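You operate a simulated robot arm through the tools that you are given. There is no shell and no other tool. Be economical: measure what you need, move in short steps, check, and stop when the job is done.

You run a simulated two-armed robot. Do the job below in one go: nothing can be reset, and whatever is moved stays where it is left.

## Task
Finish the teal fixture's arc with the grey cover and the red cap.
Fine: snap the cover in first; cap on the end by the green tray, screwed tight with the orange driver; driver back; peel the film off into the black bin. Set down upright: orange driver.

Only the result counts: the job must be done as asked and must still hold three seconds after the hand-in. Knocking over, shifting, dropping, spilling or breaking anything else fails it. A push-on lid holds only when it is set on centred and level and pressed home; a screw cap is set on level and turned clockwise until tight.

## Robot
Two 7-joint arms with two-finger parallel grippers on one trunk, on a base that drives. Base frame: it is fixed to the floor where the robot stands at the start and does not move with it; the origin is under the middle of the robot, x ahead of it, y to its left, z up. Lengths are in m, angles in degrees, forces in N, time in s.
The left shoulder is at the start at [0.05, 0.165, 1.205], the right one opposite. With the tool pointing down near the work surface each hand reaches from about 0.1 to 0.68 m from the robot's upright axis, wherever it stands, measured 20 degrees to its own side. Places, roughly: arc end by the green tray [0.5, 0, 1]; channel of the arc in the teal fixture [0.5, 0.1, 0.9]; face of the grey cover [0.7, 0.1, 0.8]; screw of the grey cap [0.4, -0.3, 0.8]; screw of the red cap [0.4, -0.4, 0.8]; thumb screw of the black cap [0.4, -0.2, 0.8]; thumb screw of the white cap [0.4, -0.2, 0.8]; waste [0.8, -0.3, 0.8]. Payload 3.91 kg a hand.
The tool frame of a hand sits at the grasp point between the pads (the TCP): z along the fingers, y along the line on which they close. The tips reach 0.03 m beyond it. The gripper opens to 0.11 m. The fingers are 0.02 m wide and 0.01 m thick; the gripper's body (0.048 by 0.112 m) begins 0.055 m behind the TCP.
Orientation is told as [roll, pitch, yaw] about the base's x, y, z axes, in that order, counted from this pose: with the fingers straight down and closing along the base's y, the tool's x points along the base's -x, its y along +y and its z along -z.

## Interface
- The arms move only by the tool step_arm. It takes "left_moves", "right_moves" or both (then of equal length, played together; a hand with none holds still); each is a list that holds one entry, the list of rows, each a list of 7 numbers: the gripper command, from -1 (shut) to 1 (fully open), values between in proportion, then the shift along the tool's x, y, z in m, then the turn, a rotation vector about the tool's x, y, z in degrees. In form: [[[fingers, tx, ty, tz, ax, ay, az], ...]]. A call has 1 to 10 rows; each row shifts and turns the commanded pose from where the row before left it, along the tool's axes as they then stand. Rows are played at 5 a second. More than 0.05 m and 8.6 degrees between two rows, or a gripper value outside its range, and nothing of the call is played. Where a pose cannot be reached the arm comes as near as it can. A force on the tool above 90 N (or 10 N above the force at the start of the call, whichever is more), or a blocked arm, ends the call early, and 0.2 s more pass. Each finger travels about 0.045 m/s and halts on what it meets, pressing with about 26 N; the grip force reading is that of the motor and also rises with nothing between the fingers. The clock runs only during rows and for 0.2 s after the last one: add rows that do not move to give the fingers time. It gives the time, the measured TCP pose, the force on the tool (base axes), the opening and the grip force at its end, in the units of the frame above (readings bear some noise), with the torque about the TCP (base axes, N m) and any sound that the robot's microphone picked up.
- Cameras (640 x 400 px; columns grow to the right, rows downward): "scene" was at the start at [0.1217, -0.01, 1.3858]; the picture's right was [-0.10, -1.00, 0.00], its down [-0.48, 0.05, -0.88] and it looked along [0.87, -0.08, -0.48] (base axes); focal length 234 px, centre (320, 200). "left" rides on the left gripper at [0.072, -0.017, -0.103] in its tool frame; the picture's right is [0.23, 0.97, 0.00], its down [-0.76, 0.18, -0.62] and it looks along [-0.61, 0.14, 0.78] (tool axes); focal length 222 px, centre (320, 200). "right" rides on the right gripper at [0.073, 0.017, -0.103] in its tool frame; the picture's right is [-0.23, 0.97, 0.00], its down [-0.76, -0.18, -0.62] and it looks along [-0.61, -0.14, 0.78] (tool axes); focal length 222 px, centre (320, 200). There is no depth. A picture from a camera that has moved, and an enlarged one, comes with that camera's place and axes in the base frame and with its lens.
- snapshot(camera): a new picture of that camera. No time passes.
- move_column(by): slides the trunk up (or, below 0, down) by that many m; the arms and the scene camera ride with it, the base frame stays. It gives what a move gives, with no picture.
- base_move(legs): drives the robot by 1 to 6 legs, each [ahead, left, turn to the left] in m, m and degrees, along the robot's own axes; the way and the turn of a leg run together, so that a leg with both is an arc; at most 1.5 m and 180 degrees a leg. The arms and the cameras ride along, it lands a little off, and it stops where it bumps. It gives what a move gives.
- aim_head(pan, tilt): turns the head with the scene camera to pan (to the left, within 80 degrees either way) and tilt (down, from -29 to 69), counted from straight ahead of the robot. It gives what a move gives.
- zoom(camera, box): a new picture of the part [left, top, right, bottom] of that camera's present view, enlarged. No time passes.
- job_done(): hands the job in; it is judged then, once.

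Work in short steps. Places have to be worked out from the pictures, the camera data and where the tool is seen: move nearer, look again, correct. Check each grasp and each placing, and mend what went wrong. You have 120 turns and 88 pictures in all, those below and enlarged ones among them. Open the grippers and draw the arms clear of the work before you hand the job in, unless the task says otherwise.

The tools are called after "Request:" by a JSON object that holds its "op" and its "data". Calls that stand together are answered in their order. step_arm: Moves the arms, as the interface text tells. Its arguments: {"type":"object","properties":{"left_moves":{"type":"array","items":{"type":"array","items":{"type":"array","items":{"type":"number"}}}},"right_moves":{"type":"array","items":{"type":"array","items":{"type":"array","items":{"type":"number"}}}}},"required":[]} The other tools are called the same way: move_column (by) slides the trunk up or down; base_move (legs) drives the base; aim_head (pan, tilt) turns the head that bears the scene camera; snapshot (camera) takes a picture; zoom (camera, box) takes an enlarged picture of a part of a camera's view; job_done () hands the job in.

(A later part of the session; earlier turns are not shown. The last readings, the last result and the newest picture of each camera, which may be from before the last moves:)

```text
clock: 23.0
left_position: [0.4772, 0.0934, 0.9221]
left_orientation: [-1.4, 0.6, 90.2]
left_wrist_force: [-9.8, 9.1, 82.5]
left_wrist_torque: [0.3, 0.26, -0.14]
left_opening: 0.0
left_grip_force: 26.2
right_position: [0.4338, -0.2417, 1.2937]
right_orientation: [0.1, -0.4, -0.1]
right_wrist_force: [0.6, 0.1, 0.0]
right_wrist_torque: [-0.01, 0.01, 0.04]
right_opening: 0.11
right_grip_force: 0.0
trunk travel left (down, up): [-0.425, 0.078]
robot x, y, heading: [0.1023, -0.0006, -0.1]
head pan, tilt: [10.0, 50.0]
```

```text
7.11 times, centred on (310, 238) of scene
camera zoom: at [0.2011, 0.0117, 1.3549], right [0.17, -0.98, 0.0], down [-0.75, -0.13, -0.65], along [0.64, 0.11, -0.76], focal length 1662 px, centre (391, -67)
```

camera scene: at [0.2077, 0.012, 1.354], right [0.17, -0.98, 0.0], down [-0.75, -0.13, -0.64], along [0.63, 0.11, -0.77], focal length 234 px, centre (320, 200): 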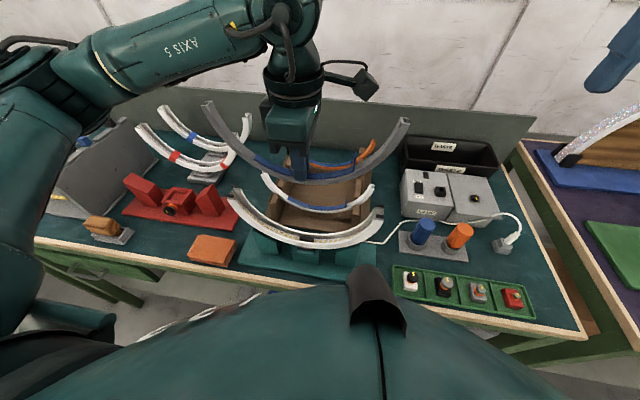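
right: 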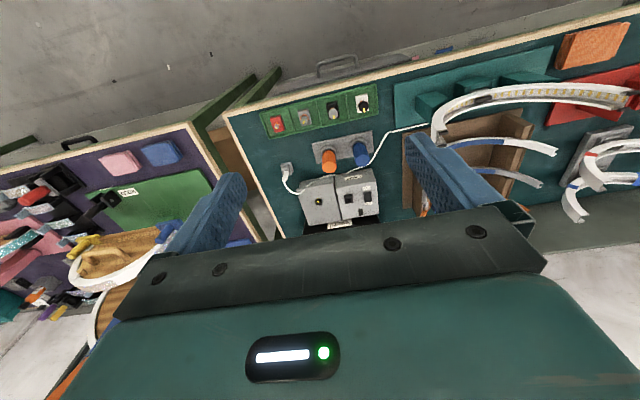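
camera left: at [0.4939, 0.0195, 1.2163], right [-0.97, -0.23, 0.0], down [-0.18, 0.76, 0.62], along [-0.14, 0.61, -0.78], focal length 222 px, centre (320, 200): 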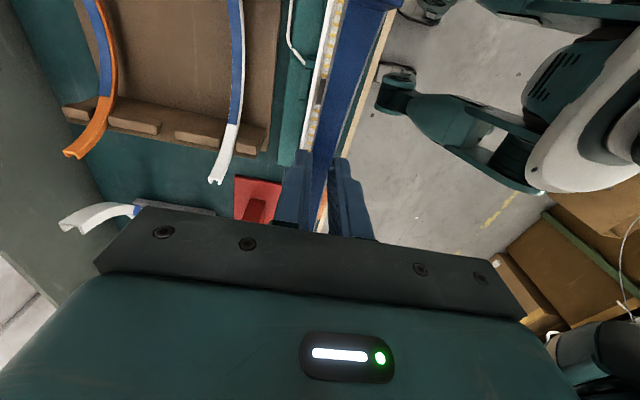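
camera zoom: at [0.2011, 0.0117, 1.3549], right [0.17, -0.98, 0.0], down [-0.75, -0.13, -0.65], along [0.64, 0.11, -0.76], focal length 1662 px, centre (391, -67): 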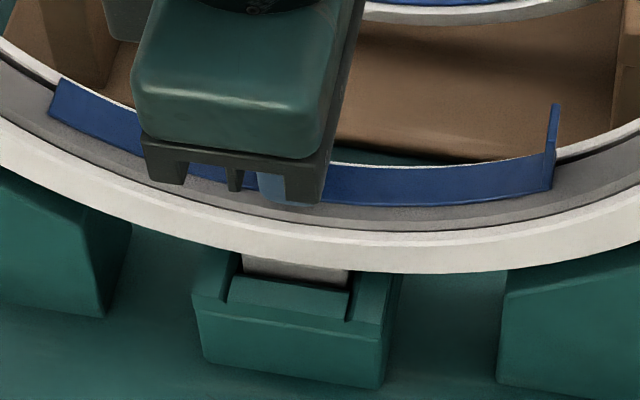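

82 N and still no sound. I lift off to inspect the seating along the arc and at both ends.

Request:
{"op": "step_arm", "data": {"left_moves": [[[-1, 0, 0, -0.02, 0, 0, 0], [-1, 0, 0, -0.05, 0, 0, 0], [-1, 0, 0, -0.05, 0, 0, 0], [-1, 0, 0, -0.05, 0, 0, 0], [-1, 0, 0, 0, 0, 0, 0]]]}}

Request:
{"op": "zoom", "data": {"camera": "scene", "box": [220, 180, 320, 260]}}

Request:
{"op": "zoom", "data": {"camera": "scene", "box": [300, 190, 400, 265]}}

```text
clock: 24.2
left_position: [0.4765, 0.0956, 1.0848]
left_orientation: [0.1, 0.2, 90.1]
left_wrist_force: [0.1, 0.1, 0.5]
left_wrist_torque: [-0.04, -0.02, 0.02]
left_opening: 0.0001
left_grip_force: 26.5
right_position: [0.4411, -0.2406, 1.2909]
right_orientation: [0.1, -0.1, -0.2]
right_wrist_force: [0.0, 0.3, -0.1]
right_wrist_torque: [0.01, -0.02, -0.01]
right_opening: 0.1099
right_grip_force: 0.1
trunk travel left (down, up): [-0.425, 0.078]
robot x, y, heading: [0.1016, 0.0008, 0.0]
head pan, tilt: [10.0, 50.0]
```

```text
5.00 times, centred on (270, 220) of scene
camera zoom: at [0.2079, 0.0123, 1.3539], right [0.17, -0.98, 0.0], down [-0.75, -0.13, -0.64], along [0.63, 0.11, -0.77], focal length 1169 px, centre (570, 100)
```

zoom: 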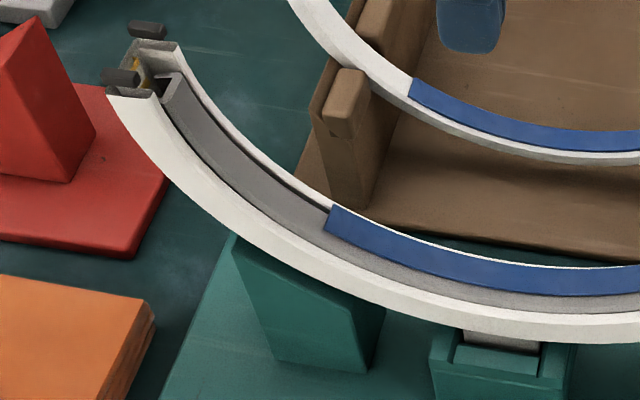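

```text
5.33 times, centred on (350, 228) of scene
camera zoom: at [0.2079, 0.0123, 1.3539], right [0.17, -0.98, 0.0], down [-0.75, -0.13, -0.64], along [0.63, 0.11, -0.77], focal length 1247 px, centre (160, 53)
```

zoom: 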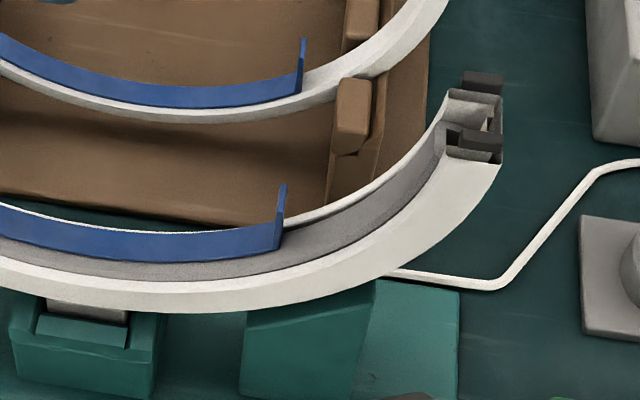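

The +y end looks proud while the −y side sits deeper. I tilt the tool ~42° toward +y from the arc's centre and press radially outward on the +y flank.

Request:
{"op": "step_arm", "data": {"left_moves": [[[-1, 0.002, 0, 0.03, 0, 0, 0], [-1, 0, 0, 0.03, 0, 0, 0], [-1, 0, 0, 0, 0, -8.5, 0], [-1, 0, 0, 0, 0, -8.5, 0], [-1, 0, 0, 0, 0, -8.5, 0], [-1, 0, 0, 0, 0, -8.5, 0], [-1, 0, 0, 0, 0, -8.5, 0], [-1, 0, 0, 0.04, 0, 0, 0], [-1, 0, 0, 0.035, 0, 0, 0], [-1, 0, 0, 0, 0, 0, 0]]]}}

Request:
{"op": "snapshot", "data": {"camera": "scene"}}

```text
clock: 26.4
left_position: [0.4772, 0.1417, 0.9638]
left_orientation: [0.1, -42.4, 90.0]
left_wrist_force: [-0.6, 0.2, 0.4]
left_wrist_torque: [-0.03, 0.02, -0.02]
left_opening: 0.0
left_grip_force: 26.2
right_position: [0.4402, -0.2403, 1.291]
right_orientation: [0.0, -0.1, -0.1]
right_wrist_force: [-0.7, 0.1, 0.6]
right_wrist_torque: [-0.03, 0.01, 0.0]
right_opening: 0.1099
right_grip_force: 0.1
trunk travel left (down, up): [-0.425, 0.078]
robot x, y, heading: [0.1012, 0.0016, 0.0]
head pan, tilt: [10.0, 50.0]
```

```text
48 pictures are left
camera scene: at [0.2076, 0.012, 1.3539], right [0.17, -0.98, 0.0], down [-0.75, -0.13, -0.64], along [0.63, 0.11, -0.77], focal length 234 px, centre (320, 200)
```

scene: 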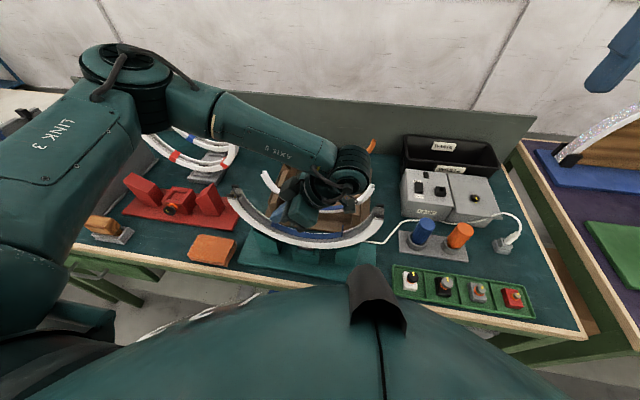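

No contact yet and the arm is clear. I advance slowly along the tool until it presses.

Request:
{"op": "step_arm", "data": {"left_moves": [[[-1, 0, 0, 0.012, 0, 0, 0], [-1, 0, 0, 0.008, 0, 0, 0], [-1, 0, 0, 0.004, 0, 0, 0], [-1, 0, 0, 0.004, 0, 0, 0], [-1, 0, 0, 0.004, 0, 0, 0], [-1, 0, 0, 0.003, 0, 0, 0], [-1, 0, 0, 0, 0, 0, 0]]]}}

```text
clock: 28.0
left_position: [0.4766, 0.1592, 0.9469]
left_orientation: [-1.0, -42.3, 90.5]
left_wrist_force: [2.8, -36.2, 58.9]
left_wrist_torque: [1.05, 0.25, -0.29]
left_opening: 0.0
left_grip_force: 26.1
right_position: [0.437, -0.2463, 1.2914]
right_orientation: [0.3, -0.4, -0.1]
right_wrist_force: [-0.1, -0.1, 0.2]
right_wrist_torque: [0.0, -0.01, -0.03]
right_opening: 0.1099
right_grip_force: 0.0
trunk travel left (down, up): [-0.425, 0.078]
robot x, y, heading: [0.1026, -0.0008, 0.0]
head pan, tilt: [10.0, 50.0]
```

69 N there. I retract and check the +y flank seating.

Request:
{"op": "step_arm", "data": {"left_moves": [[[-1, 0, 0, -0.03, 0, 0, 0], [-1, 0, 0, -0.04, 0, 0, 0], [-1, 0, 0, -0.04, 0, 0, 0], [-1, 0, 0, 0, 0, 8.5, 0], [-1, 0, 0, 0, 0, 8.5, 0], [-1, 0, 0, 0, 0, 8.5, 0], [-1, 0, 0, 0, 0, 8.5, 0], [-1, 0, 0, 0, 0, 8.5, 0], [-1, 0, 0, -0.05, 0, 0, 0], [-1, 0, 0, 0, 0, 0, 0]]]}}

Request:
{"op": "zoom", "data": {"camera": "scene", "box": [220, 180, 400, 265]}}

Request:
{"op": "zoom", "data": {"camera": "left", "box": [270, 0, 420, 210]}}

```text
clock: 30.2
left_position: [0.478, 0.0952, 1.0719]
left_orientation: [0.1, 0.1, 90.1]
left_wrist_force: [0.2, -0.1, -0.3]
left_wrist_torque: [0.0, -0.02, 0.0]
left_opening: 0.0
left_grip_force: 26.2
right_position: [0.4411, -0.2403, 1.2921]
right_orientation: [0.1, -0.1, -0.1]
right_wrist_force: [0.4, -0.8, -0.4]
right_wrist_torque: [0.03, 0.0, -0.01]
right_opening: 0.1099
right_grip_force: 0.1
trunk travel left (down, up): [-0.425, 0.078]
robot x, y, heading: [0.1009, -0.0005, 0.0]
head pan, tilt: [10.0, 50.0]
```

```text
3.56 times, centred on (310, 222) of scene
camera zoom: at [0.2078, 0.0125, 1.3539], right [0.17, -0.98, 0.0], down [-0.75, -0.13, -0.64], along [0.63, 0.11, -0.77], focal length 831 px, centre (356, 120)
```

zoom: 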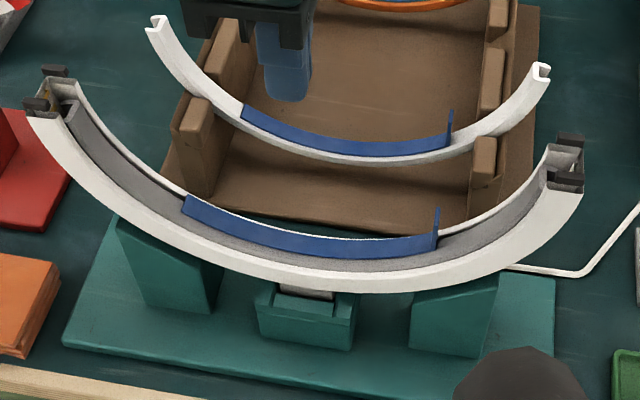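

```text
1.90 times, centred on (345, 105) of left
camera zoom: at [0.4943, 0.0235, 1.175], right [-0.97, -0.23, 0.0], down [-0.18, 0.76, 0.62], along [-0.14, 0.6, -0.78], focal length 423 px, centre (272, 381)
```

zoom: 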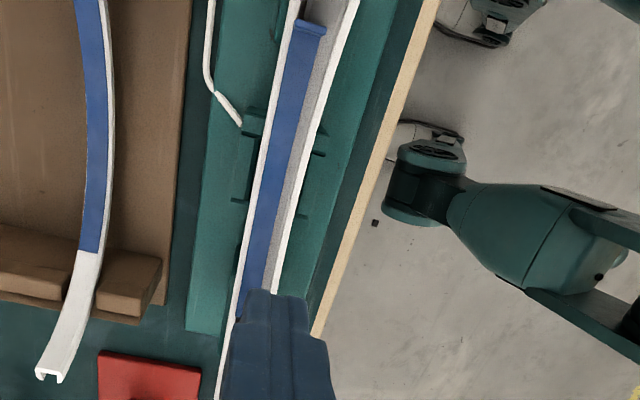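

The film/cover looks shifted to the far wall in this view. I zoom in tighter to understand the cross-section.

Request:
{"op": "zoom", "data": {"camera": "left", "box": [325, 0, 385, 60]}}

Request:
{"op": "zoom", "data": {"camera": "scene", "box": [340, 200, 395, 245]}}

```text
6.67 times, centred on (355, 30) of left
camera zoom: at [0.4943, 0.0235, 1.175], right [-0.97, -0.23, 0.0], down [-0.18, 0.76, 0.62], along [-0.14, 0.6, -0.78], focal length 1481 px, centre (87, 1333)
```

zoom: 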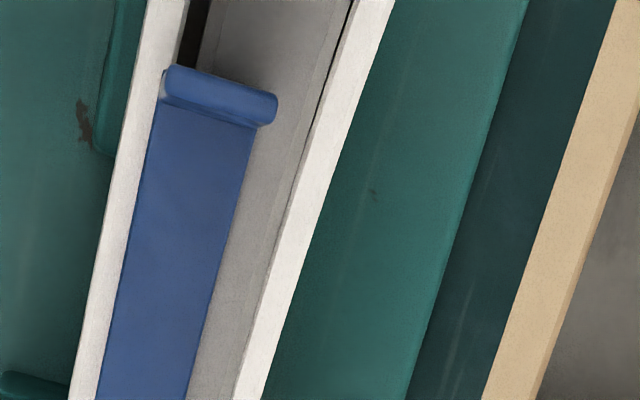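

```text
8.89 times, centred on (368, 222) of scene
camera zoom: at [0.2078, 0.0125, 1.3539], right [0.17, -0.98, 0.0], down [-0.75, -0.13, -0.64], along [0.63, 0.11, -0.77], focal length 2078 px, centre (-102, 0)
```

zoom: 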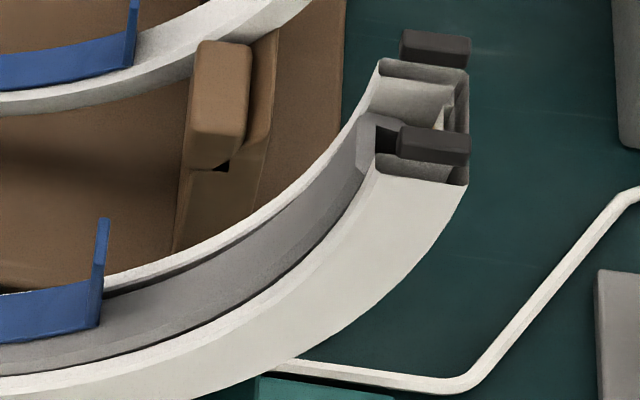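

Measured ends are symmetric within ~1 mm and level. Next I press the −y flank radially at about −60°, clear of the film tab.

Request:
{"op": "step_arm", "data": {"left_moves": [[[-1, 0.049, 0, 0, 0, 0, 0], [-1, 0, 0, 0.024, 0, 0, 0], [-1, 0, 0, 0.024, 0, 0, 0], [-1, 0, 0, 0, 0, 8.6, 0], [-1, 0, 0, 0, 0, 8.6, 0], [-1, 0, 0, 0, 0, 8.6, 0], [-1, 0, 0, 0, 0, 8.6, 0], [-1, 0, 0, 0, 0, 8.6, 0], [-1, 0, 0, 0.04, 0, 0, 0], [-1, 0, 0, 0, 0, 0, 0]]]}}

Request:
{"op": "zoom", "data": {"camera": "scene", "box": [220, 140, 420, 265]}}

```text
clock: 32.4
left_position: [0.4754, 0.0173, 0.9931]
left_orientation: [0.1, 43.0, 90.1]
left_wrist_force: [-0.4, -0.6, -0.5]
left_wrist_torque: [0.0, -0.01, 0.02]
left_opening: 0.0003
left_grip_force: 26.0
right_position: [0.4404, -0.2408, 1.2905]
right_orientation: [0.0, -0.1, -0.1]
right_wrist_force: [0.6, 0.3, 0.3]
right_wrist_torque: [-0.01, -0.02, 0.01]
right_opening: 0.1102
right_grip_force: 0.1
trunk travel left (down, up): [-0.425, 0.078]
robot x, y, heading: [0.1038, -0.0011, -0.1]
head pan, tilt: [10.0, 50.0]
```

```text
3.20 times, centred on (320, 202) of scene
camera zoom: at [0.2074, 0.0126, 1.354], right [0.17, -0.98, 0.0], down [-0.75, -0.13, -0.64], along [0.63, 0.11, -0.77], focal length 748 px, centre (320, 192)
```

zoom: 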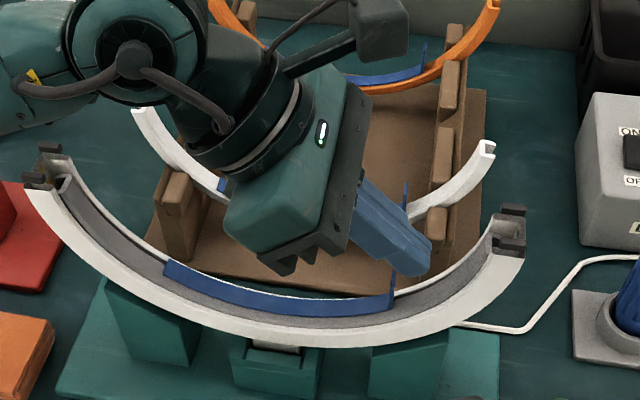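

Clear of the tab; advancing to press.

Request:
{"op": "step_arm", "data": {"left_moves": [[[-1, 0, 0, 0.015, 0, 0, 0], [-1, 0, 0, 0.006, 0, 0, 0], [-1, 0, 0, 0.005, 0, 0, 0], [-1, 0, 0, 0.004, 0, 0, 0], [-1, 0, 0, 0.003, 0, 0, 0], [-1, 0, 0, 0, 0, 0, 0]]]}}

```text
clock: 33.8
left_position: [0.4759, 0.0015, 0.976]
left_orientation: [-0.9, 43.6, 89.9]
left_wrist_force: [-10.2, 58.1, 47.0]
left_wrist_torque: [-0.44, 0.5, -0.06]
left_opening: 0.0
left_grip_force: 25.9
right_position: [0.4378, -0.2335, 1.2942]
right_orientation: [-0.3, -0.4, 0.0]
right_wrist_force: [0.9, -0.1, -0.1]
right_wrist_torque: [0.01, 0.02, 0.0]
right_opening: 0.1101
right_grip_force: 0.1
trunk travel left (down, up): [-0.425, 0.078]
robot x, y, heading: [0.1007, -0.0031, 0.2]
head pan, tilt: [10.0, 50.0]
```

All presses bottom out at the same radius (~.128), which suggests the 20 mm wide closed tips land on the rims. I retract and will press with a single 10 mm finger inside the channel instead.

Request:
{"op": "step_arm", "data": {"left_moves": [[[-1, 0, 0, -0.05, 0, 0, 0], [-1, 0, 0, -0.05, 0, 0, 0], [-1, 0, 0, 0, 0, -8.6, 0], [-1, 0, 0, 0, 0, -8.6, 0], [-1, 0, 0, 0, 0, -8.6, 0], [-1, 0, 0, 0, 0, -8.6, 0], [-1, 0, 0, 0, 0, -8.6, 0], [-0.6, -0.031, 0, -0.03, 0, 0, 0], [-0.273, 0, -0.025, 0, 0, 0, 0], [-0.273, 0, 0, 0, 0, 0, 0]]]}}

Request:
{"op": "zoom", "data": {"camera": "left", "box": [300, 0, 460, 220]}}

```text
clock: 36.0
left_position: [0.5002, 0.0944, 1.0734]
left_orientation: [0.0, 0.1, 90.1]
left_wrist_force: [-0.6, 0.7, -0.4]
left_wrist_torque: [-0.01, 0.0, 0.0]
left_opening: 0.04
left_grip_force: 0.1
right_position: [0.4413, -0.2394, 1.2913]
right_orientation: [0.0, -0.1, -0.1]
right_wrist_force: [-0.6, -0.3, 0.2]
right_wrist_torque: [0.0, 0.0, 0.01]
right_opening: 0.1098
right_grip_force: 0.0
trunk travel left (down, up): [-0.425, 0.078]
robot x, y, heading: [0.1015, -0.0004, 0.0]
head pan, tilt: [10.0, 50.0]
```

```text
1.82 times, centred on (380, 110) of left
camera zoom: at [0.517, 0.0219, 1.1773], right [-0.97, -0.23, 0.0], down [-0.18, 0.76, 0.62], along [-0.14, 0.61, -0.78], focal length 404 px, centre (211, 364)
```

zoom: 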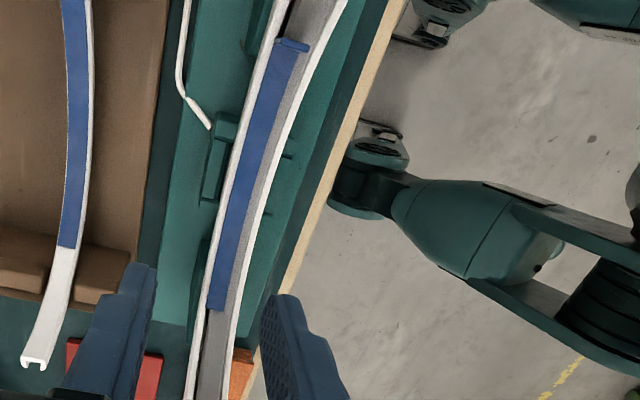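

The channel centre is at x≈.475, exactly under the −x finger. I lower and press with that one finger at the middle.

Request:
{"op": "step_arm", "data": {"left_moves": [[[-0.273, 0, 0, 0.05, 0, 0, 0], [-0.273, 0, 0, 0.05, 0, 0, 0], [-0.273, 0, 0, 0.04, 0, 0, 0], [-0.273, 0, 0, 0.008, 0, 0, 0], [-0.273, 0, 0, 0.005, 0, 0, 0], [-0.273, 0, 0, 0.003, 0, 0, 0], [-0.273, 0, 0, 0.003, 0, 0, 0], [-0.273, 0, 0, 0, 0, 0, 0]]]}}

```text
clock: 37.8
left_position: [0.502, 0.0923, 0.9205]
left_orientation: [-0.8, 0.4, 90.2]
left_wrist_force: [-3.0, 14.2, 66.1]
left_wrist_torque: [0.37, 1.64, -0.41]
left_opening: 0.0415
left_grip_force: 1.3
right_position: [0.4361, -0.2403, 1.2927]
right_orientation: [0.1, -0.2, -0.1]
right_wrist_force: [0.1, -0.2, -1.1]
right_wrist_torque: [-0.02, 0.0, 0.0]
right_opening: 0.11
right_grip_force: 0.2
trunk travel left (down, up): [-0.425, 0.078]
robot x, y, heading: [0.1012, 0.0006, 0.2]
head pan, tilt: [10.0, 50.0]
```

The single finger also stops at .8905 under 66 N, so the middle is on a hard stop. I retract and inspect both ends closely for radial seating.

Request:
{"op": "step_arm", "data": {"left_moves": [[[-0.273, 0, 0, -0.02, 0, 0, 0], [-0.273, 0, 0, -0.05, 0, 0, 0], [-0.273, 0, 0, -0.05, 0, 0, 0], [-0.273, 0, 0, -0.05, 0, 0, 0], [-0.273, 0, 0, -0.03, 0, 0, 0]]]}}

Request:
{"op": "zoom", "data": {"camera": "scene", "box": [222, 182, 262, 212]}}

Request:
{"op": "zoom", "data": {"camera": "scene", "box": [350, 200, 390, 230]}}

```text
clock: 39.0
left_position: [0.5009, 0.0923, 1.1127]
left_orientation: [0.0, 0.2, 90.1]
left_wrist_force: [0.1, 0.1, -0.3]
left_wrist_torque: [0.0, 0.03, 0.0]
left_opening: 0.0397
left_grip_force: 0.1
right_position: [0.4415, -0.2426, 1.2916]
right_orientation: [0.0, -0.1, -0.1]
right_wrist_force: [0.8, 0.3, -0.8]
right_wrist_torque: [0.04, 0.0, -0.01]
right_opening: 0.1098
right_grip_force: 0.1
trunk travel left (down, up): [-0.425, 0.078]
robot x, y, heading: [0.1006, 0.0009, 0.1]
head pan, tilt: [10.0, 50.0]
```

```text
13.33 times, centred on (242, 197) of scene
camera zoom: at [0.2076, 0.012, 1.3539], right [0.17, -0.98, 0.0], down [-0.75, -0.13, -0.64], along [0.63, 0.11, -0.77], focal length 3116 px, centre (1360, 240)
```

zoom: 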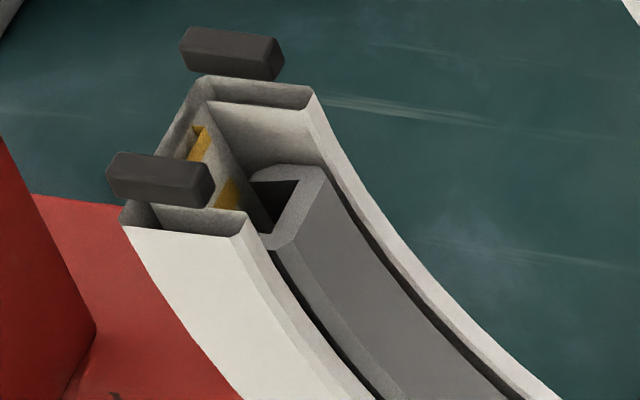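

```text
13.33 times, centred on (370, 215) of scene
camera zoom: at [0.2076, 0.012, 1.3539], right [0.17, -0.98, 0.0], down [-0.75, -0.13, -0.64], along [0.63, 0.11, -0.77], focal length 3116 px, centre (-347, 0)
```

zoom: 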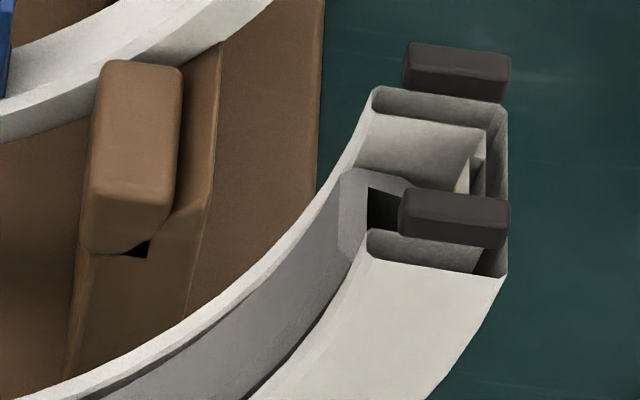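

Both ends look flush with the rims and centred, so it appears snapped home. As a retention test I push lightly down on the +y end of the cover with one finger; it should not slide.

Request:
{"op": "step_arm", "data": {"left_moves": [[[-0.273, -0.043, 0, 0, 0, 0, 0], [-0.273, -0.043, 0, 0, 0, 0, 0], [-0.273, -0.041, 0, 0, 0, 0, 0], [-0.273, 0, 0, 0.035, 0, 0, 0], [-0.273, 0, 0, 0.03, 0, 0, 0], [-0.273, 0, 0, 0.006, 0, 0, 0], [-0.273, 0, 0, 0, 0, 0, 0]]]}}

Request:
{"op": "zoom", "data": {"camera": "scene", "box": [222, 172, 282, 212]}}

```text
clock: 40.6
left_position: [0.5009, 0.2212, 1.0421]
left_orientation: [0.1, 0.1, 90.0]
left_wrist_force: [-0.6, 0.7, 0.2]
left_wrist_torque: [-0.02, -0.01, 0.01]
left_opening: 0.0398
left_grip_force: 0.0
right_position: [0.4417, -0.2407, 1.2911]
right_orientation: [0.0, -0.2, 0.0]
right_wrist_force: [0.4, -0.3, 0.3]
right_wrist_torque: [-0.03, 0.0, 0.02]
right_opening: 0.11
right_grip_force: 0.1
trunk travel left (down, up): [-0.425, 0.078]
robot x, y, heading: [0.0996, 0.0008, -0.2]
head pan, tilt: [10.0, 50.0]
```

```text
10.00 times, centred on (252, 192) of scene
camera zoom: at [0.2076, 0.0122, 1.3539], right [0.17, -0.98, 0.0], down [-0.75, -0.13, -0.64], along [0.63, 0.11, -0.77], focal length 2337 px, centre (1000, 280)
```

zoom: 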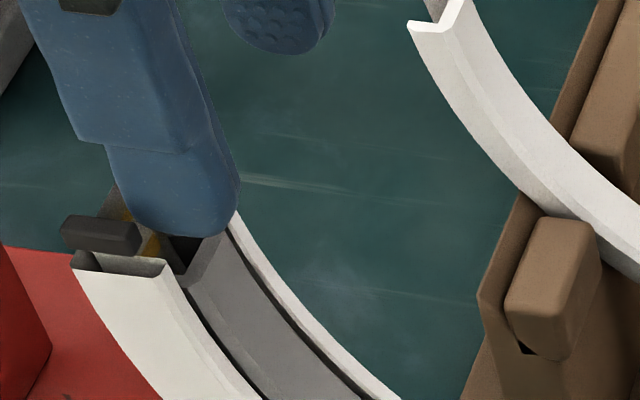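

Finger is just above the end; I lower by a few mm.

Request:
{"op": "step_arm", "data": {"left_moves": [[[-0.273, 0, 0, 0.003, 0, 0, 0], [-0.273, 0, 0, 0.001, 0, 0, 0], [-0.273, 0, 0, 0.001, 0, 0, 0], [-0.273, 0, 0, 0, 0, 0, 0]]]}}

```text
clock: 41.6
left_position: [0.501, 0.221, 1.0375]
left_orientation: [0.1, 0.2, 90.0]
left_wrist_force: [-0.1, 0.0, 0.6]
left_wrist_torque: [0.0, -0.01, -0.03]
left_opening: 0.0399
left_grip_force: 0.1
right_position: [0.4399, -0.2412, 1.2901]
right_orientation: [0.0, -0.1, -0.1]
right_wrist_force: [0.1, -0.5, -0.1]
right_wrist_torque: [-0.03, 0.01, 0.0]
right_opening: 0.1102
right_grip_force: 0.1
trunk travel left (down, up): [-0.425, 0.078]
robot x, y, heading: [0.1017, -0.0005, -0.1]
head pan, tilt: [10.0, 50.0]
```

Request:
{"op": "step_arm", "data": {"left_moves": [[[-0.273, 0, 0, 0.002, 0, 0, 0], [-0.273, 0, 0, 0.0015, 0, 0, 0], [-0.273, 0, 0, 0.0015, 0, 0, 0], [-0.273, 0, 0, 0, 0, 0, 0]]]}}

```text
clock: 42.6
left_position: [0.502, 0.2196, 1.0329]
left_orientation: [0.0, 0.2, 90.1]
left_wrist_force: [0.0, 0.5, -0.1]
left_wrist_torque: [0.0, 0.01, 0.0]
left_opening: 0.0399
left_grip_force: 0.1
right_position: [0.4415, -0.2407, 1.2912]
right_orientation: [0.0, -0.1, -0.2]
right_wrist_force: [0.0, 0.5, -0.5]
right_wrist_torque: [0.03, -0.01, -0.01]
right_opening: 0.11
right_grip_force: 0.0
trunk travel left (down, up): [-0.425, 0.078]
robot x, y, heading: [0.1002, -0.0038, -0.1]
head pan, tilt: [10.0, 50.0]
```

The tip is at 1.003 with no force, so I look to see whether it is beside the cover or the cover moved.

Request:
{"op": "zoom", "data": {"camera": "scene", "box": [222, 172, 282, 212]}}

```text
10.00 times, centred on (252, 192) of scene
camera zoom: at [0.2076, 0.0121, 1.3539], right [0.17, -0.98, 0.0], down [-0.75, -0.13, -0.64], along [0.63, 0.11, -0.77], focal length 2337 px, centre (1000, 280)
```

zoom: 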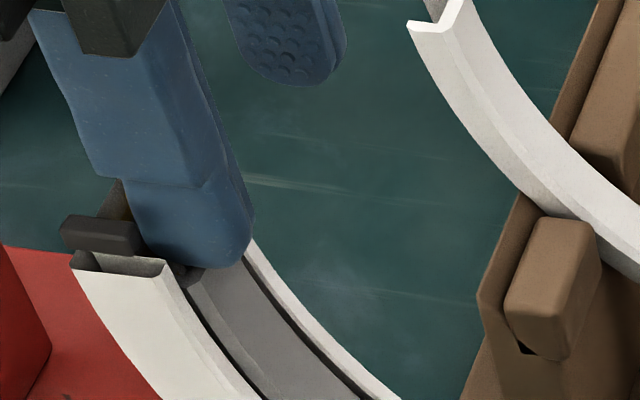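

It's just about touching and the cover hasn't moved, so I continue.

Request:
{"op": "step_arm", "data": {"left_moves": [[[-0.273, 0, 0, 0.0015, 0, 0, 0], [-0.273, 0, 0, 0.0015, 0, 0, 0], [-0.273, 0, 0, 0.0015, 0, 0, 0], [-0.273, 0, 0, 0, 0, 0, 0]]]}}

Request:
{"op": "zoom", "data": {"camera": "scene", "box": [222, 172, 282, 212]}}

```text
clock: 43.6
left_position: [0.4995, 0.2196, 1.0307]
left_orientation: [-0.3, 0.1, 90.1]
left_wrist_force: [1.9, 0.9, 22.1]
left_wrist_torque: [0.02, 0.47, -0.11]
left_opening: 0.0393
left_grip_force: 0.1
right_position: [0.4404, -0.2415, 1.2911]
right_orientation: [0.0, 0.0, -0.1]
right_wrist_force: [-0.2, -0.5, 0.3]
right_wrist_torque: [-0.02, -0.01, 0.0]
right_opening: 0.1101
right_grip_force: 0.0
trunk travel left (down, up): [-0.425, 0.078]
robot x, y, heading: [0.1005, -0.0011, 0.1]
head pan, tilt: [10.0, 50.0]
```

```text
10.00 times, centred on (252, 192) of scene
camera zoom: at [0.2065, 0.0114, 1.3543], right [0.17, -0.98, 0.0], down [-0.75, -0.13, -0.64], along [0.63, 0.11, -0.77], focal length 2337 px, centre (1000, 280)
```

zoom: 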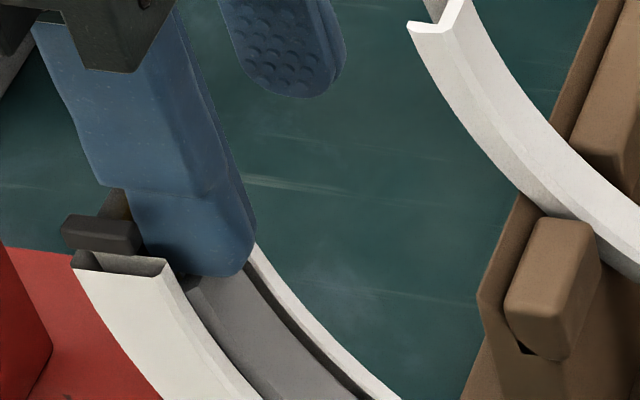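

22 N with no movement means the cover is locked in. I withdraw the left arm, then aim the head at the cap tray and move the right hand over the red cap.

Request:
{"op": "step_arm", "data": {"left_moves": [[[-0.273, 0, 0, -0.05, 0, 0, 0], [-0.273, 0, 0, -0.05, 0, 0, 0], [-0.273, 0, 0, -0.05, 0, 0, 0], [-0.273, -0.05, 0, 0, 0, 0, 0], [-0.273, -0.05, 0, 0, 0, 0, 0], [-0.273, 0, 0, 0, 0, 0, 0]]], "right_moves": [[[0, 0, -0.04, 0, 0, 0, 0], [0, 0, -0.04, 0, 0, 0, 0], [0, 0, -0.04, 0, 0, 0, 0], [0, 0.02, 0, 0.05, 0, 0, 0], [0, 0.02, 0, 0.05, 0, 0, 0], [0, 0, 0, 0, 0, 0, 0]]]}}

Request:
{"op": "aim_head", "data": {"pan": -30, "tilt": 48}}

Request:
{"op": "snapshot", "data": {"camera": "scene"}}

Request:
{"op": "snapshot", "data": {"camera": "right"}}

```text
refused: row 4 steps farther than a row can; nothing moved
```

```text
clock: 44.7
left_position: [0.5005, 0.22, 1.0301]
left_orientation: [-0.1, 0.1, 90.1]
left_wrist_force: [1.9, 3.3, 30.6]
left_wrist_torque: [0.07, 0.69, -0.13]
left_opening: 0.0387
left_grip_force: 0.0
right_position: [0.4387, -0.2412, 1.2909]
right_orientation: [0.1, -0.1, -0.1]
right_wrist_force: [-0.9, 0.5, 0.3]
right_wrist_torque: [0.04, 0.05, -0.01]
right_opening: 0.11
right_grip_force: 0.1
trunk travel left (down, up): [-0.425, 0.078]
robot x, y, heading: [0.1022, -0.0029, 0.1]
head pan, tilt: [-30.0, 48.0]
```

```text
36 pictures are left
camera scene: at [0.1984, -0.0414, 1.3569], right [-0.5, -0.87, 0.0], down [-0.64, 0.37, -0.67], along [0.58, -0.33, -0.74], focal length 234 px, centre (320, 200)
```

scene: 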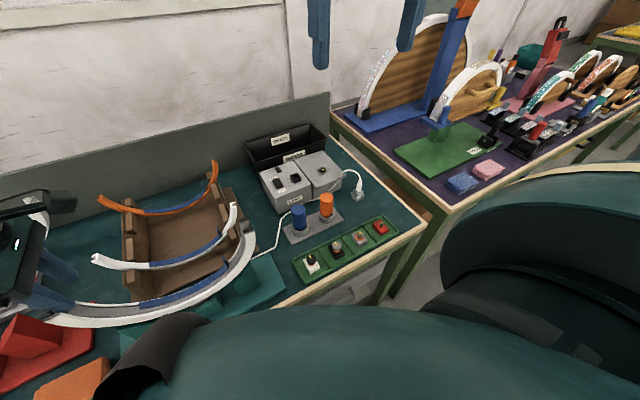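

```text
35 pictures are left
camera right: at [0.3659, -0.2254, 1.3948], right [0.23, 0.97, 0.0], down [0.76, -0.18, 0.63], along [0.61, -0.14, -0.78], focal length 222 px, centre (320, 200)
```

right: 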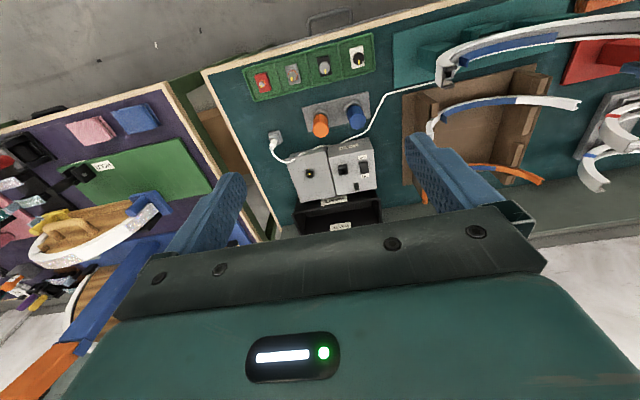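

The red cap's screw top triangulates to ≈(.434,-.368,.84). I withdraw the left arm upward and bring the right hand above the cap for a close look.

Request:
{"op": "step_arm", "data": {"left_moves": [[[-0.273, 0, 0, -0.045, 0, 0, 0], [-0.273, 0, 0, -0.045, 0, 0, 0], [-0.273, 0, 0, -0.045, 0, 0, 0], [-0.273, -0.045, 0, 0, 0, 0, 0], [-0.273, -0.045, 0, 0, 0, 0, 0], [-0.273, 0, 0, 0, 0, 0, 0], [-0.273, 0, 0, 0, 0, 0, 0], [-0.273, 0, 0, 0, 0, 0, 0]]], "right_moves": [[[0, 0.005, -0.042, 0, 0, 0, 0], [0, 0, -0.042, 0, 0, 0, 0], [0, 0, -0.042, 0, 0, 0, 0], [0, 0, 0, 0.048, 0, 0, 0], [0, 0, 0, 0.048, 0, 0, 0], [0, 0, 0, 0.048, 0, 0, 0], [0, 0, 0, 0.048, 0, 0, 0], [0, 0, 0, 0, 0, 0, 0]]]}}

Request:
{"op": "zoom", "data": {"camera": "right", "box": [220, 0, 420, 150]}}

Request:
{"op": "zoom", "data": {"camera": "scene", "box": [355, 205, 405, 250]}}

```text
clock: 46.5
left_position: [0.5017, 0.3121, 1.1644]
left_orientation: [0.1, 0.1, 90.1]
left_wrist_force: [0.2, -0.4, -0.3]
left_wrist_torque: [-0.01, 0.01, 0.01]
left_opening: 0.0401
left_grip_force: 0.1
right_position: [0.4342, -0.3668, 1.0977]
right_orientation: [0.0, 0.0, -0.1]
right_wrist_force: [0.0, 0.1, 0.2]
right_wrist_torque: [0.01, 0.02, -0.02]
right_opening: 0.0551
right_grip_force: 0.0
trunk travel left (down, up): [-0.425, 0.078]
robot x, y, heading: [0.1005, 0.0002, 0.0]
head pan, tilt: [-30.0, 48.0]
```

```text
2.67 times, centred on (320, 75) of right
camera zoom: at [0.3618, -0.3518, 1.2017], right [0.23, 0.97, 0.0], down [0.76, -0.18, 0.62], along [0.61, -0.14, -0.78], focal length 592 px, centre (320, 533)
```

zoom: 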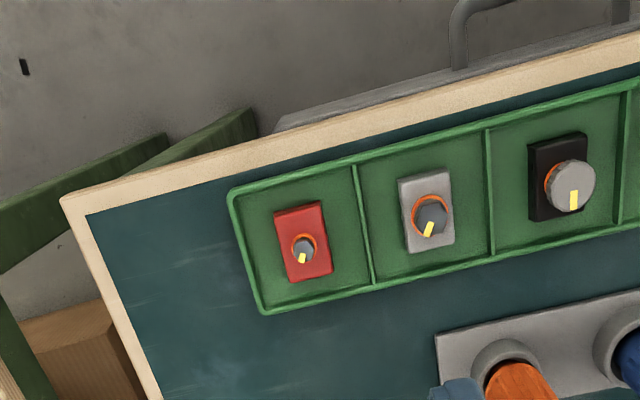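

```text
8.89 times, centred on (380, 228) of scene
camera zoom: at [0.2, -0.0406, 1.3567], right [-0.5, -0.87, 0.0], down [-0.64, 0.37, -0.67], along [0.58, -0.33, -0.74], focal length 2078 px, centre (-213, -44)
```

zoom: 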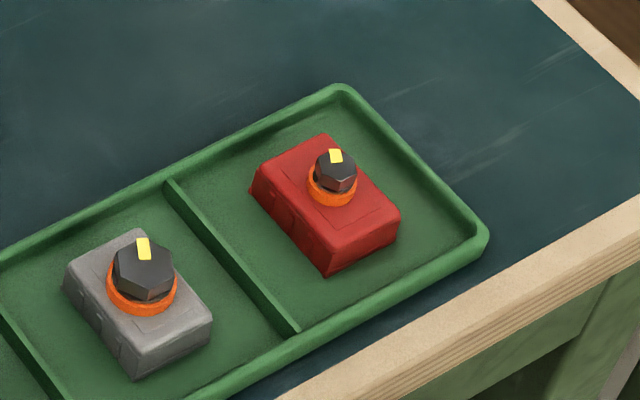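

The red block is ≈39 mm (x) × 27 mm (y), aligned with the base, with its centre near (.442,-.379). I move over it, descend to z≈.92 and re-check.

Request:
{"op": "step_arm", "data": {"right_moves": [[[0, -0.008, -0.012, 0, 0, 0, 0], [0, 0, 0, 0.045, 0, 0, 0], [0, 0, 0, 0.045, 0, 0, 0], [0, 0, 0, 0.045, 0, 0, 0], [0, 0, 0, 0.04, 0, 0, 0], [0, 0, 0, 0, 0, 0, 0]]]}}

Request:
{"op": "zoom", "data": {"camera": "right", "box": [220, 20, 420, 230]}}

```text
clock: 47.9
left_position: [0.5009, 0.3119, 1.1643]
left_orientation: [0.0, 0.1, 90.1]
left_wrist_force: [0.0, -0.2, -0.5]
left_wrist_torque: [-0.01, 0.0, 0.01]
left_opening: 0.0399
left_grip_force: 0.0
right_position: [0.442, -0.3811, 0.9249]
right_orientation: [0.0, -0.1, -0.1]
right_wrist_force: [0.4, 0.3, 0.7]
right_wrist_torque: [0.0, 0.0, 0.0]
right_opening: 0.0549
right_grip_force: 0.0
trunk travel left (down, up): [-0.425, 0.078]
robot x, y, heading: [0.1016, 0.001, 0.2]
head pan, tilt: [-30.0, 48.0]
```

```text
1.90 times, centred on (320, 125) of right
camera zoom: at [0.3693, -0.3648, 1.028], right [0.23, 0.97, 0.0], down [0.76, -0.18, 0.62], along [0.61, -0.14, -0.78], focal length 423 px, centre (320, 343)
```

zoom: 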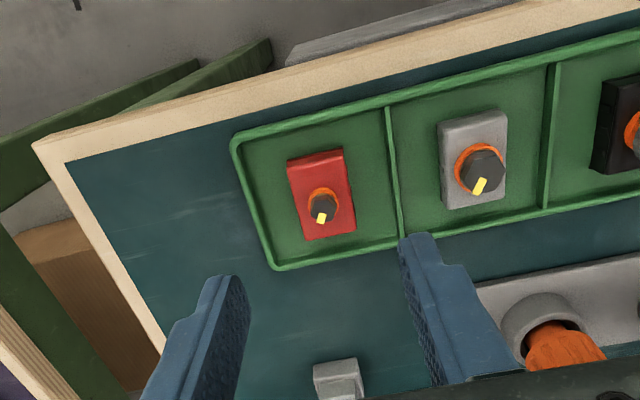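

Aligned in position; the cap's yaw is ≈−3.5°, so I match it and descend so the tips come to z≈.822, then look.

Request:
{"op": "step_arm", "data": {"right_moves": [[[0, 0, 0, 0.03, 0, 0, 3.5], [0, 0, 0, 0.03, 0, 0, 0], [0, 0, 0, 0.013, 0, 0, 0], [0, 0, 0, 0, 0, 0, 0]]]}}

Request:
{"op": "zoom", "data": {"camera": "scene", "box": [350, 200, 410, 250]}}

```text
clock: 48.9
left_position: [0.5016, 0.3118, 1.1648]
left_orientation: [0.1, 0.1, 90.1]
left_wrist_force: [-0.1, 0.3, 0.2]
left_wrist_torque: [-0.02, 0.03, -0.05]
left_opening: 0.0401
left_grip_force: 0.1
right_position: [0.4433, -0.3789, 0.8508]
right_orientation: [0.0, -0.1, -3.6]
right_wrist_force: [0.9, -0.8, 0.3]
right_wrist_torque: [-0.03, -0.02, 0.0]
right_opening: 0.055
right_grip_force: 0.1
trunk travel left (down, up): [-0.425, 0.078]
robot x, y, heading: [0.0993, -0.003, 0.0]
head pan, tilt: [-30.0, 48.0]
```

```text
8.00 times, centred on (380, 225) of scene
camera zoom: at [0.2, -0.0407, 1.3567], right [-0.5, -0.87, 0.0], down [-0.64, 0.37, -0.67], along [0.58, -0.33, -0.74], focal length 1870 px, centre (-160, 0)
```

zoom: 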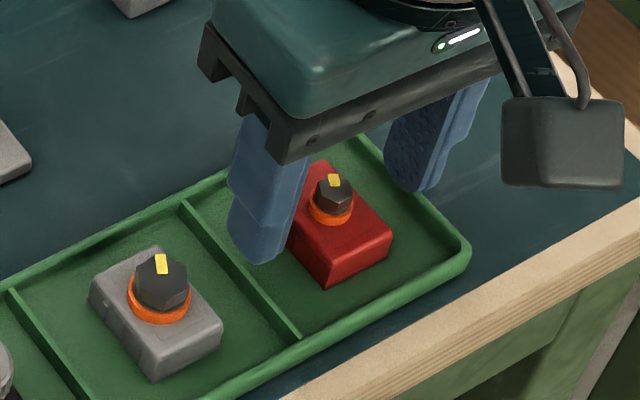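

The tips are around mid-height of the block. I lower 3 mm more and close on it.

Request:
{"op": "step_arm", "data": {"right_moves": [[[0, 0, 0, 0.003, 0, 0, 0], [-0.4, 0, 0, 0, 0, 0, 0], [-0.8, 0, 0, 0, 0, 0, 0], [-1, 0, 0, 0, 0, 0, 0], [-1, 0, 0, 0, 0, 0, 0], [-1, 0, 0, 0, 0, 0, 0]]]}}

```text
clock: 50.3
left_position: [0.5026, 0.3113, 1.1651]
left_orientation: [0.1, 0.1, 90.1]
left_wrist_force: [-0.5, -1.2, -0.9]
left_wrist_torque: [-0.02, 0.02, 0.0]
left_opening: 0.0399
left_grip_force: 0.1
right_position: [0.4432, -0.3778, 0.8478]
right_orientation: [-0.1, 0.0, -3.5]
right_wrist_force: [-0.4, -0.9, 1.8]
right_wrist_torque: [0.01, -0.02, 0.01]
right_opening: 0.0269
right_grip_force: 26.1
trunk travel left (down, up): [-0.425, 0.078]
robot x, y, heading: [0.1015, 0.0004, -0.0]
head pan, tilt: [-30.0, 48.0]
```

Gripped at 26.9 mm. I lift straight up, then carry it to just short of the arc end.

Request:
{"op": "step_arm", "data": {"right_moves": [[[-1, 0, 0, -0.02, 0, 0, 0], [-1, 0, 0, -0.048, 0, 0, 0], [-1, 0, 0, -0.048, 0, 0, 0], [-1, 0, 0, -0.048, 0, 0, 0], [-1, 0, 0, -0.048, 0, 0, 0], [-1, 0, 0, -0.038, 0, 0, 0], [-1, 0, 0, 0, 0, 0, -3.5], [-1, -0.008, 0.047, 0, 0, 0, 0], [-1, -0.008, 0.047, 0, 0, 0, 0], [-1, -0.008, 0.047, 0, 0, 0, 0]]]}}

Request:
{"op": "step_arm", "data": {"right_moves": [[[-1, -0.0085, 0.047, 0, 0, 0, 0], [-1, 0, 0.047, 0, 0, 0, 0], [-1, 0, 0.047, 0, 0, 0, 0], [-1, 0, 0.047, 0, 0, 0, 0], [-1, 0, 0, 0, 0, 0, 0]]]}}

Request:
{"op": "aim_head", "data": {"pan": -8, "tilt": 50}}

Request:
{"op": "zoom", "data": {"camera": "scene", "box": [285, 130, 385, 230]}}

Request:
{"op": "zoom", "data": {"camera": "right", "box": [230, 30, 450, 230]}}

```text
clock: 52.5
left_position: [0.5012, 0.3128, 1.1638]
left_orientation: [0.1, 0.2, 90.1]
left_wrist_force: [0.0, 0.4, 0.0]
left_wrist_torque: [-0.03, 0.02, 0.01]
left_opening: 0.04
left_grip_force: 0.1
right_position: [0.4689, -0.2375, 1.0994]
right_orientation: [0.0, 0.0, -0.1]
right_wrist_force: [0.6, 0.7, -0.6]
right_wrist_torque: [-0.03, -0.03, -0.01]
right_opening: 0.0267
right_grip_force: 25.9
trunk travel left (down, up): [-0.425, 0.078]
robot x, y, heading: [0.1059, 0.0009, -0.2]
head pan, tilt: [-30.0, 48.0]
```

```text
clock: 53.7
left_position: [0.5024, 0.3112, 1.1633]
left_orientation: [0.1, 0.2, 90.1]
left_wrist_force: [0.3, -0.1, -0.4]
left_wrist_torque: [-0.01, 0.0, -0.02]
left_opening: 0.0398
left_grip_force: 0.1
right_position: [0.4717, -0.0917, 1.1]
right_orientation: [0.1, -0.1, -0.1]
right_wrist_force: [0.3, 0.2, -0.9]
right_wrist_torque: [0.01, 0.0, 0.01]
right_opening: 0.0264
right_grip_force: 25.7
right hand out of reach, approached as far as the arm can: row 4
trunk travel left (down, up): [-0.425, 0.078]
robot x, y, heading: [0.1033, 0.0007, 0.0]
head pan, tilt: [-30.0, 48.0]
```

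```text
clock: 54.5
left_position: [0.5013, 0.3117, 1.1649]
left_orientation: [0.1, 0.2, 90.1]
left_wrist_force: [-0.5, 0.3, -0.2]
left_wrist_torque: [-0.02, 0.02, 0.01]
left_opening: 0.0399
left_grip_force: 0.0
right_position: [0.4705, -0.091, 1.1009]
right_orientation: [0.1, -0.1, -0.1]
right_wrist_force: [0.6, 0.6, 0.3]
right_wrist_torque: [0.0, 0.01, 0.02]
right_opening: 0.0264
right_grip_force: 26.0
trunk travel left (down, up): [-0.425, 0.078]
robot x, y, heading: [0.0983, 0.0, 0.0]
head pan, tilt: [-8.0, 50.0]
```

```text
4.00 times, centred on (335, 180) of scene
camera zoom: at [0.2081, -0.0121, 1.3539], right [-0.14, -0.99, 0.0], down [-0.76, 0.11, -0.64], along [0.64, -0.09, -0.77], focal length 935 px, centre (260, 280)
```

zoom: 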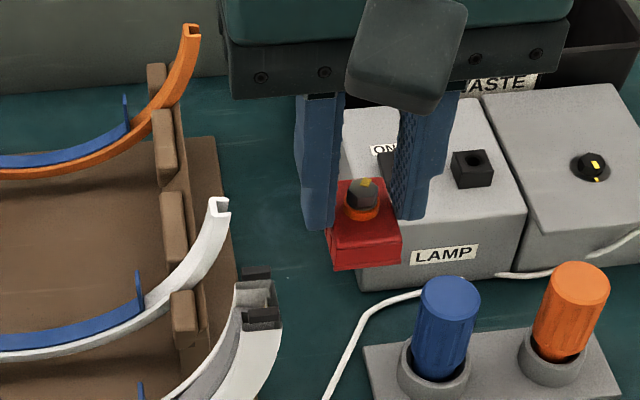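

```text
2.00 times, centred on (340, 130) of right
camera zoom: at [0.397, -0.0751, 1.204], right [0.23, 0.97, 0.0], down [0.76, -0.18, 0.62], along [0.61, -0.14, -0.78], focal length 444 px, centre (280, 340)
```

zoom: 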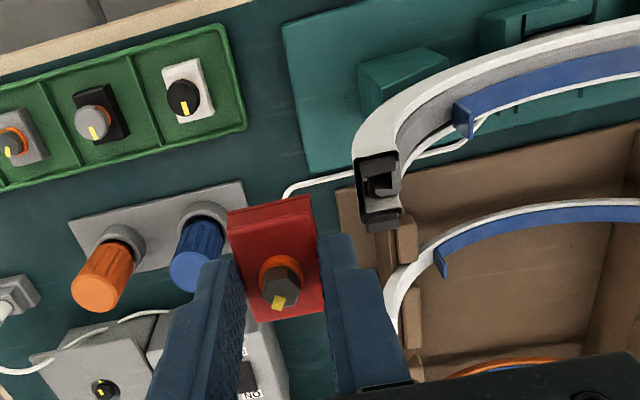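

The right hand's reach ends at y≈−.09, so I drive the base 0.1 m left; at z 1.10 the cap clears the rails.

Request:
{"op": "base_move", "data": {"legs": [[0, 0.1, 0]]}}

```text
clock: 56.1
left_position: [0.5007, 0.4123, 1.1636]
left_orientation: [0.1, 0.1, 90.1]
left_wrist_force: [-0.3, -0.3, -0.4]
left_wrist_torque: [0.0, -0.01, 0.01]
left_opening: 0.0398
left_grip_force: 0.1
right_position: [0.4697, 0.0089, 1.0994]
right_orientation: [0.0, -0.1, 0.0]
right_wrist_force: [-0.2, 1.0, 0.4]
right_wrist_torque: [-0.01, 0.04, -0.01]
right_opening: 0.0267
right_grip_force: 26.2
trunk travel left (down, up): [-0.425, 0.078]
robot x, y, heading: [0.1003, 0.0989, 0.1]
head pan, tilt: [-8.0, 50.0]
```

Now I position over the arc end (x≈.476, y≈−.049) at height and check via cameras.

Request:
{"op": "step_arm", "data": {"right_moves": [[[-1, -0.006, -0.029, 0, 0, 0, 0], [-1, 0, -0.029, 0, 0, 0, 0], [-1, 0, 0, 0, 0, 0, 0]]]}}

Request:
{"op": "zoom", "data": {"camera": "right", "box": [230, 20, 430, 220]}}

Request:
{"op": "zoom", "data": {"camera": "scene", "box": [320, 150, 430, 240]}}

```text
clock: 56.9
left_position: [0.502, 0.4122, 1.1643]
left_orientation: [0.1, 0.1, 90.2]
left_wrist_force: [-0.2, -0.2, -0.3]
left_wrist_torque: [0.02, -0.02, -0.03]
left_opening: 0.0397
left_grip_force: 0.0
right_position: [0.477, -0.0488, 1.0996]
right_orientation: [0.1, -0.1, 0.0]
right_wrist_force: [0.0, -0.5, -0.1]
right_wrist_torque: [0.04, -0.01, 0.01]
right_opening: 0.0264
right_grip_force: 26.2
trunk travel left (down, up): [-0.425, 0.078]
robot x, y, heading: [0.0993, 0.0998, -0.1]
head pan, tilt: [-8.0, 50.0]
```

```text
2.00 times, centred on (330, 120) of right
camera zoom: at [0.403, -0.0341, 1.2038], right [0.23, 0.97, 0.0], down [0.76, -0.18, 0.62], along [0.61, -0.14, -0.78], focal length 444 px, centre (300, 360)
```

zoom: 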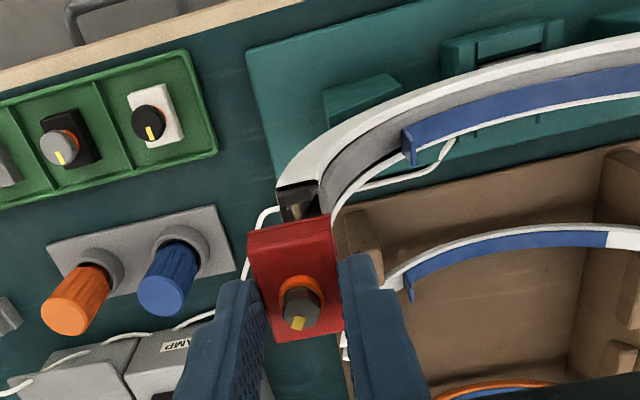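

```text
4.44 times, centred on (375, 195) of scene
camera zoom: at [0.2082, 0.0873, 1.3539], right [-0.14, -0.99, 0.0], down [-0.76, 0.11, -0.64], along [0.64, -0.09, -0.77], focal length 1039 px, centre (76, 222)
```

zoom: 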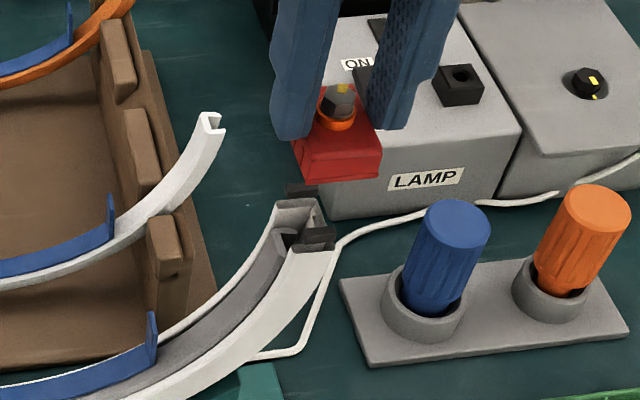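

Alignment estimates: y good, and the cap's centre needs about +2.5 mm in x. I adjust, lower 33 mm to hover just above the rails, and check again.

Request:
{"op": "step_arm", "data": {"right_moves": [[[-1, -0.0025, -0.0007, 0, 0, 0, 0], [-1, 0, 0, 0.018, 0, 0, 0], [-1, 0, 0, 0.015, 0, 0, 0], [-1, 0, 0, 0, 0, 0, 0]]]}}

Request:
{"op": "zoom", "data": {"camera": "scene", "box": [345, 175, 405, 220]}}

Request:
{"op": "zoom", "data": {"camera": "right", "box": [260, 80, 400, 220]}}

```text
clock: 57.9
left_position: [0.5008, 0.411, 1.1637]
left_orientation: [0.1, 0.1, 90.1]
left_wrist_force: [0.4, -0.4, -0.3]
left_wrist_torque: [0.0, 0.02, 0.02]
left_opening: 0.04
left_grip_force: 0.2
right_position: [0.4789, -0.0515, 1.0688]
right_orientation: [0.2, -0.1, 0.1]
right_wrist_force: [0.7, -0.1, 0.1]
right_wrist_torque: [0.0, 0.02, -0.03]
right_opening: 0.0266
right_grip_force: 26.4
trunk travel left (down, up): [-0.425, 0.078]
robot x, y, heading: [0.1021, 0.0989, 0.6]
head pan, tilt: [-8.0, 50.0]
```

```text
8.89 times, centred on (375, 198) of scene
camera zoom: at [0.208, 0.087, 1.3539], right [-0.14, -0.99, 0.0], down [-0.76, 0.11, -0.64], along [0.64, -0.09, -0.77], focal length 2078 px, centre (-169, 222)
```

zoom: 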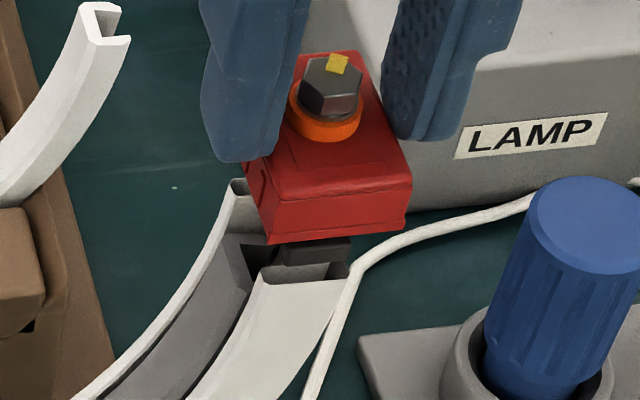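

```text
2.86 times, centred on (330, 150) of right
camera zoom: at [0.405, -0.0357, 1.172], right [0.23, 0.97, 0.0], down [0.76, -0.18, 0.62], along [0.61, -0.14, -0.78], focal length 635 px, centre (291, 343)
```

zoom: 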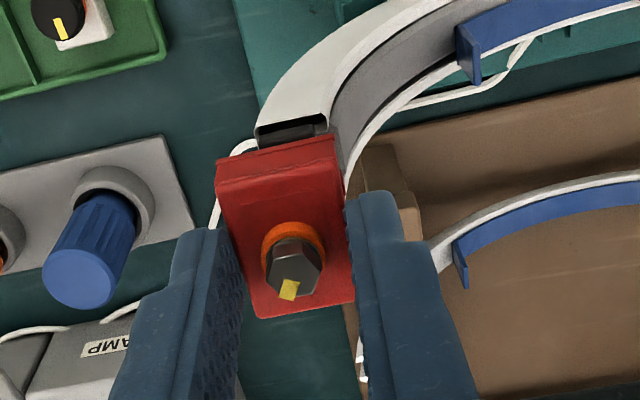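

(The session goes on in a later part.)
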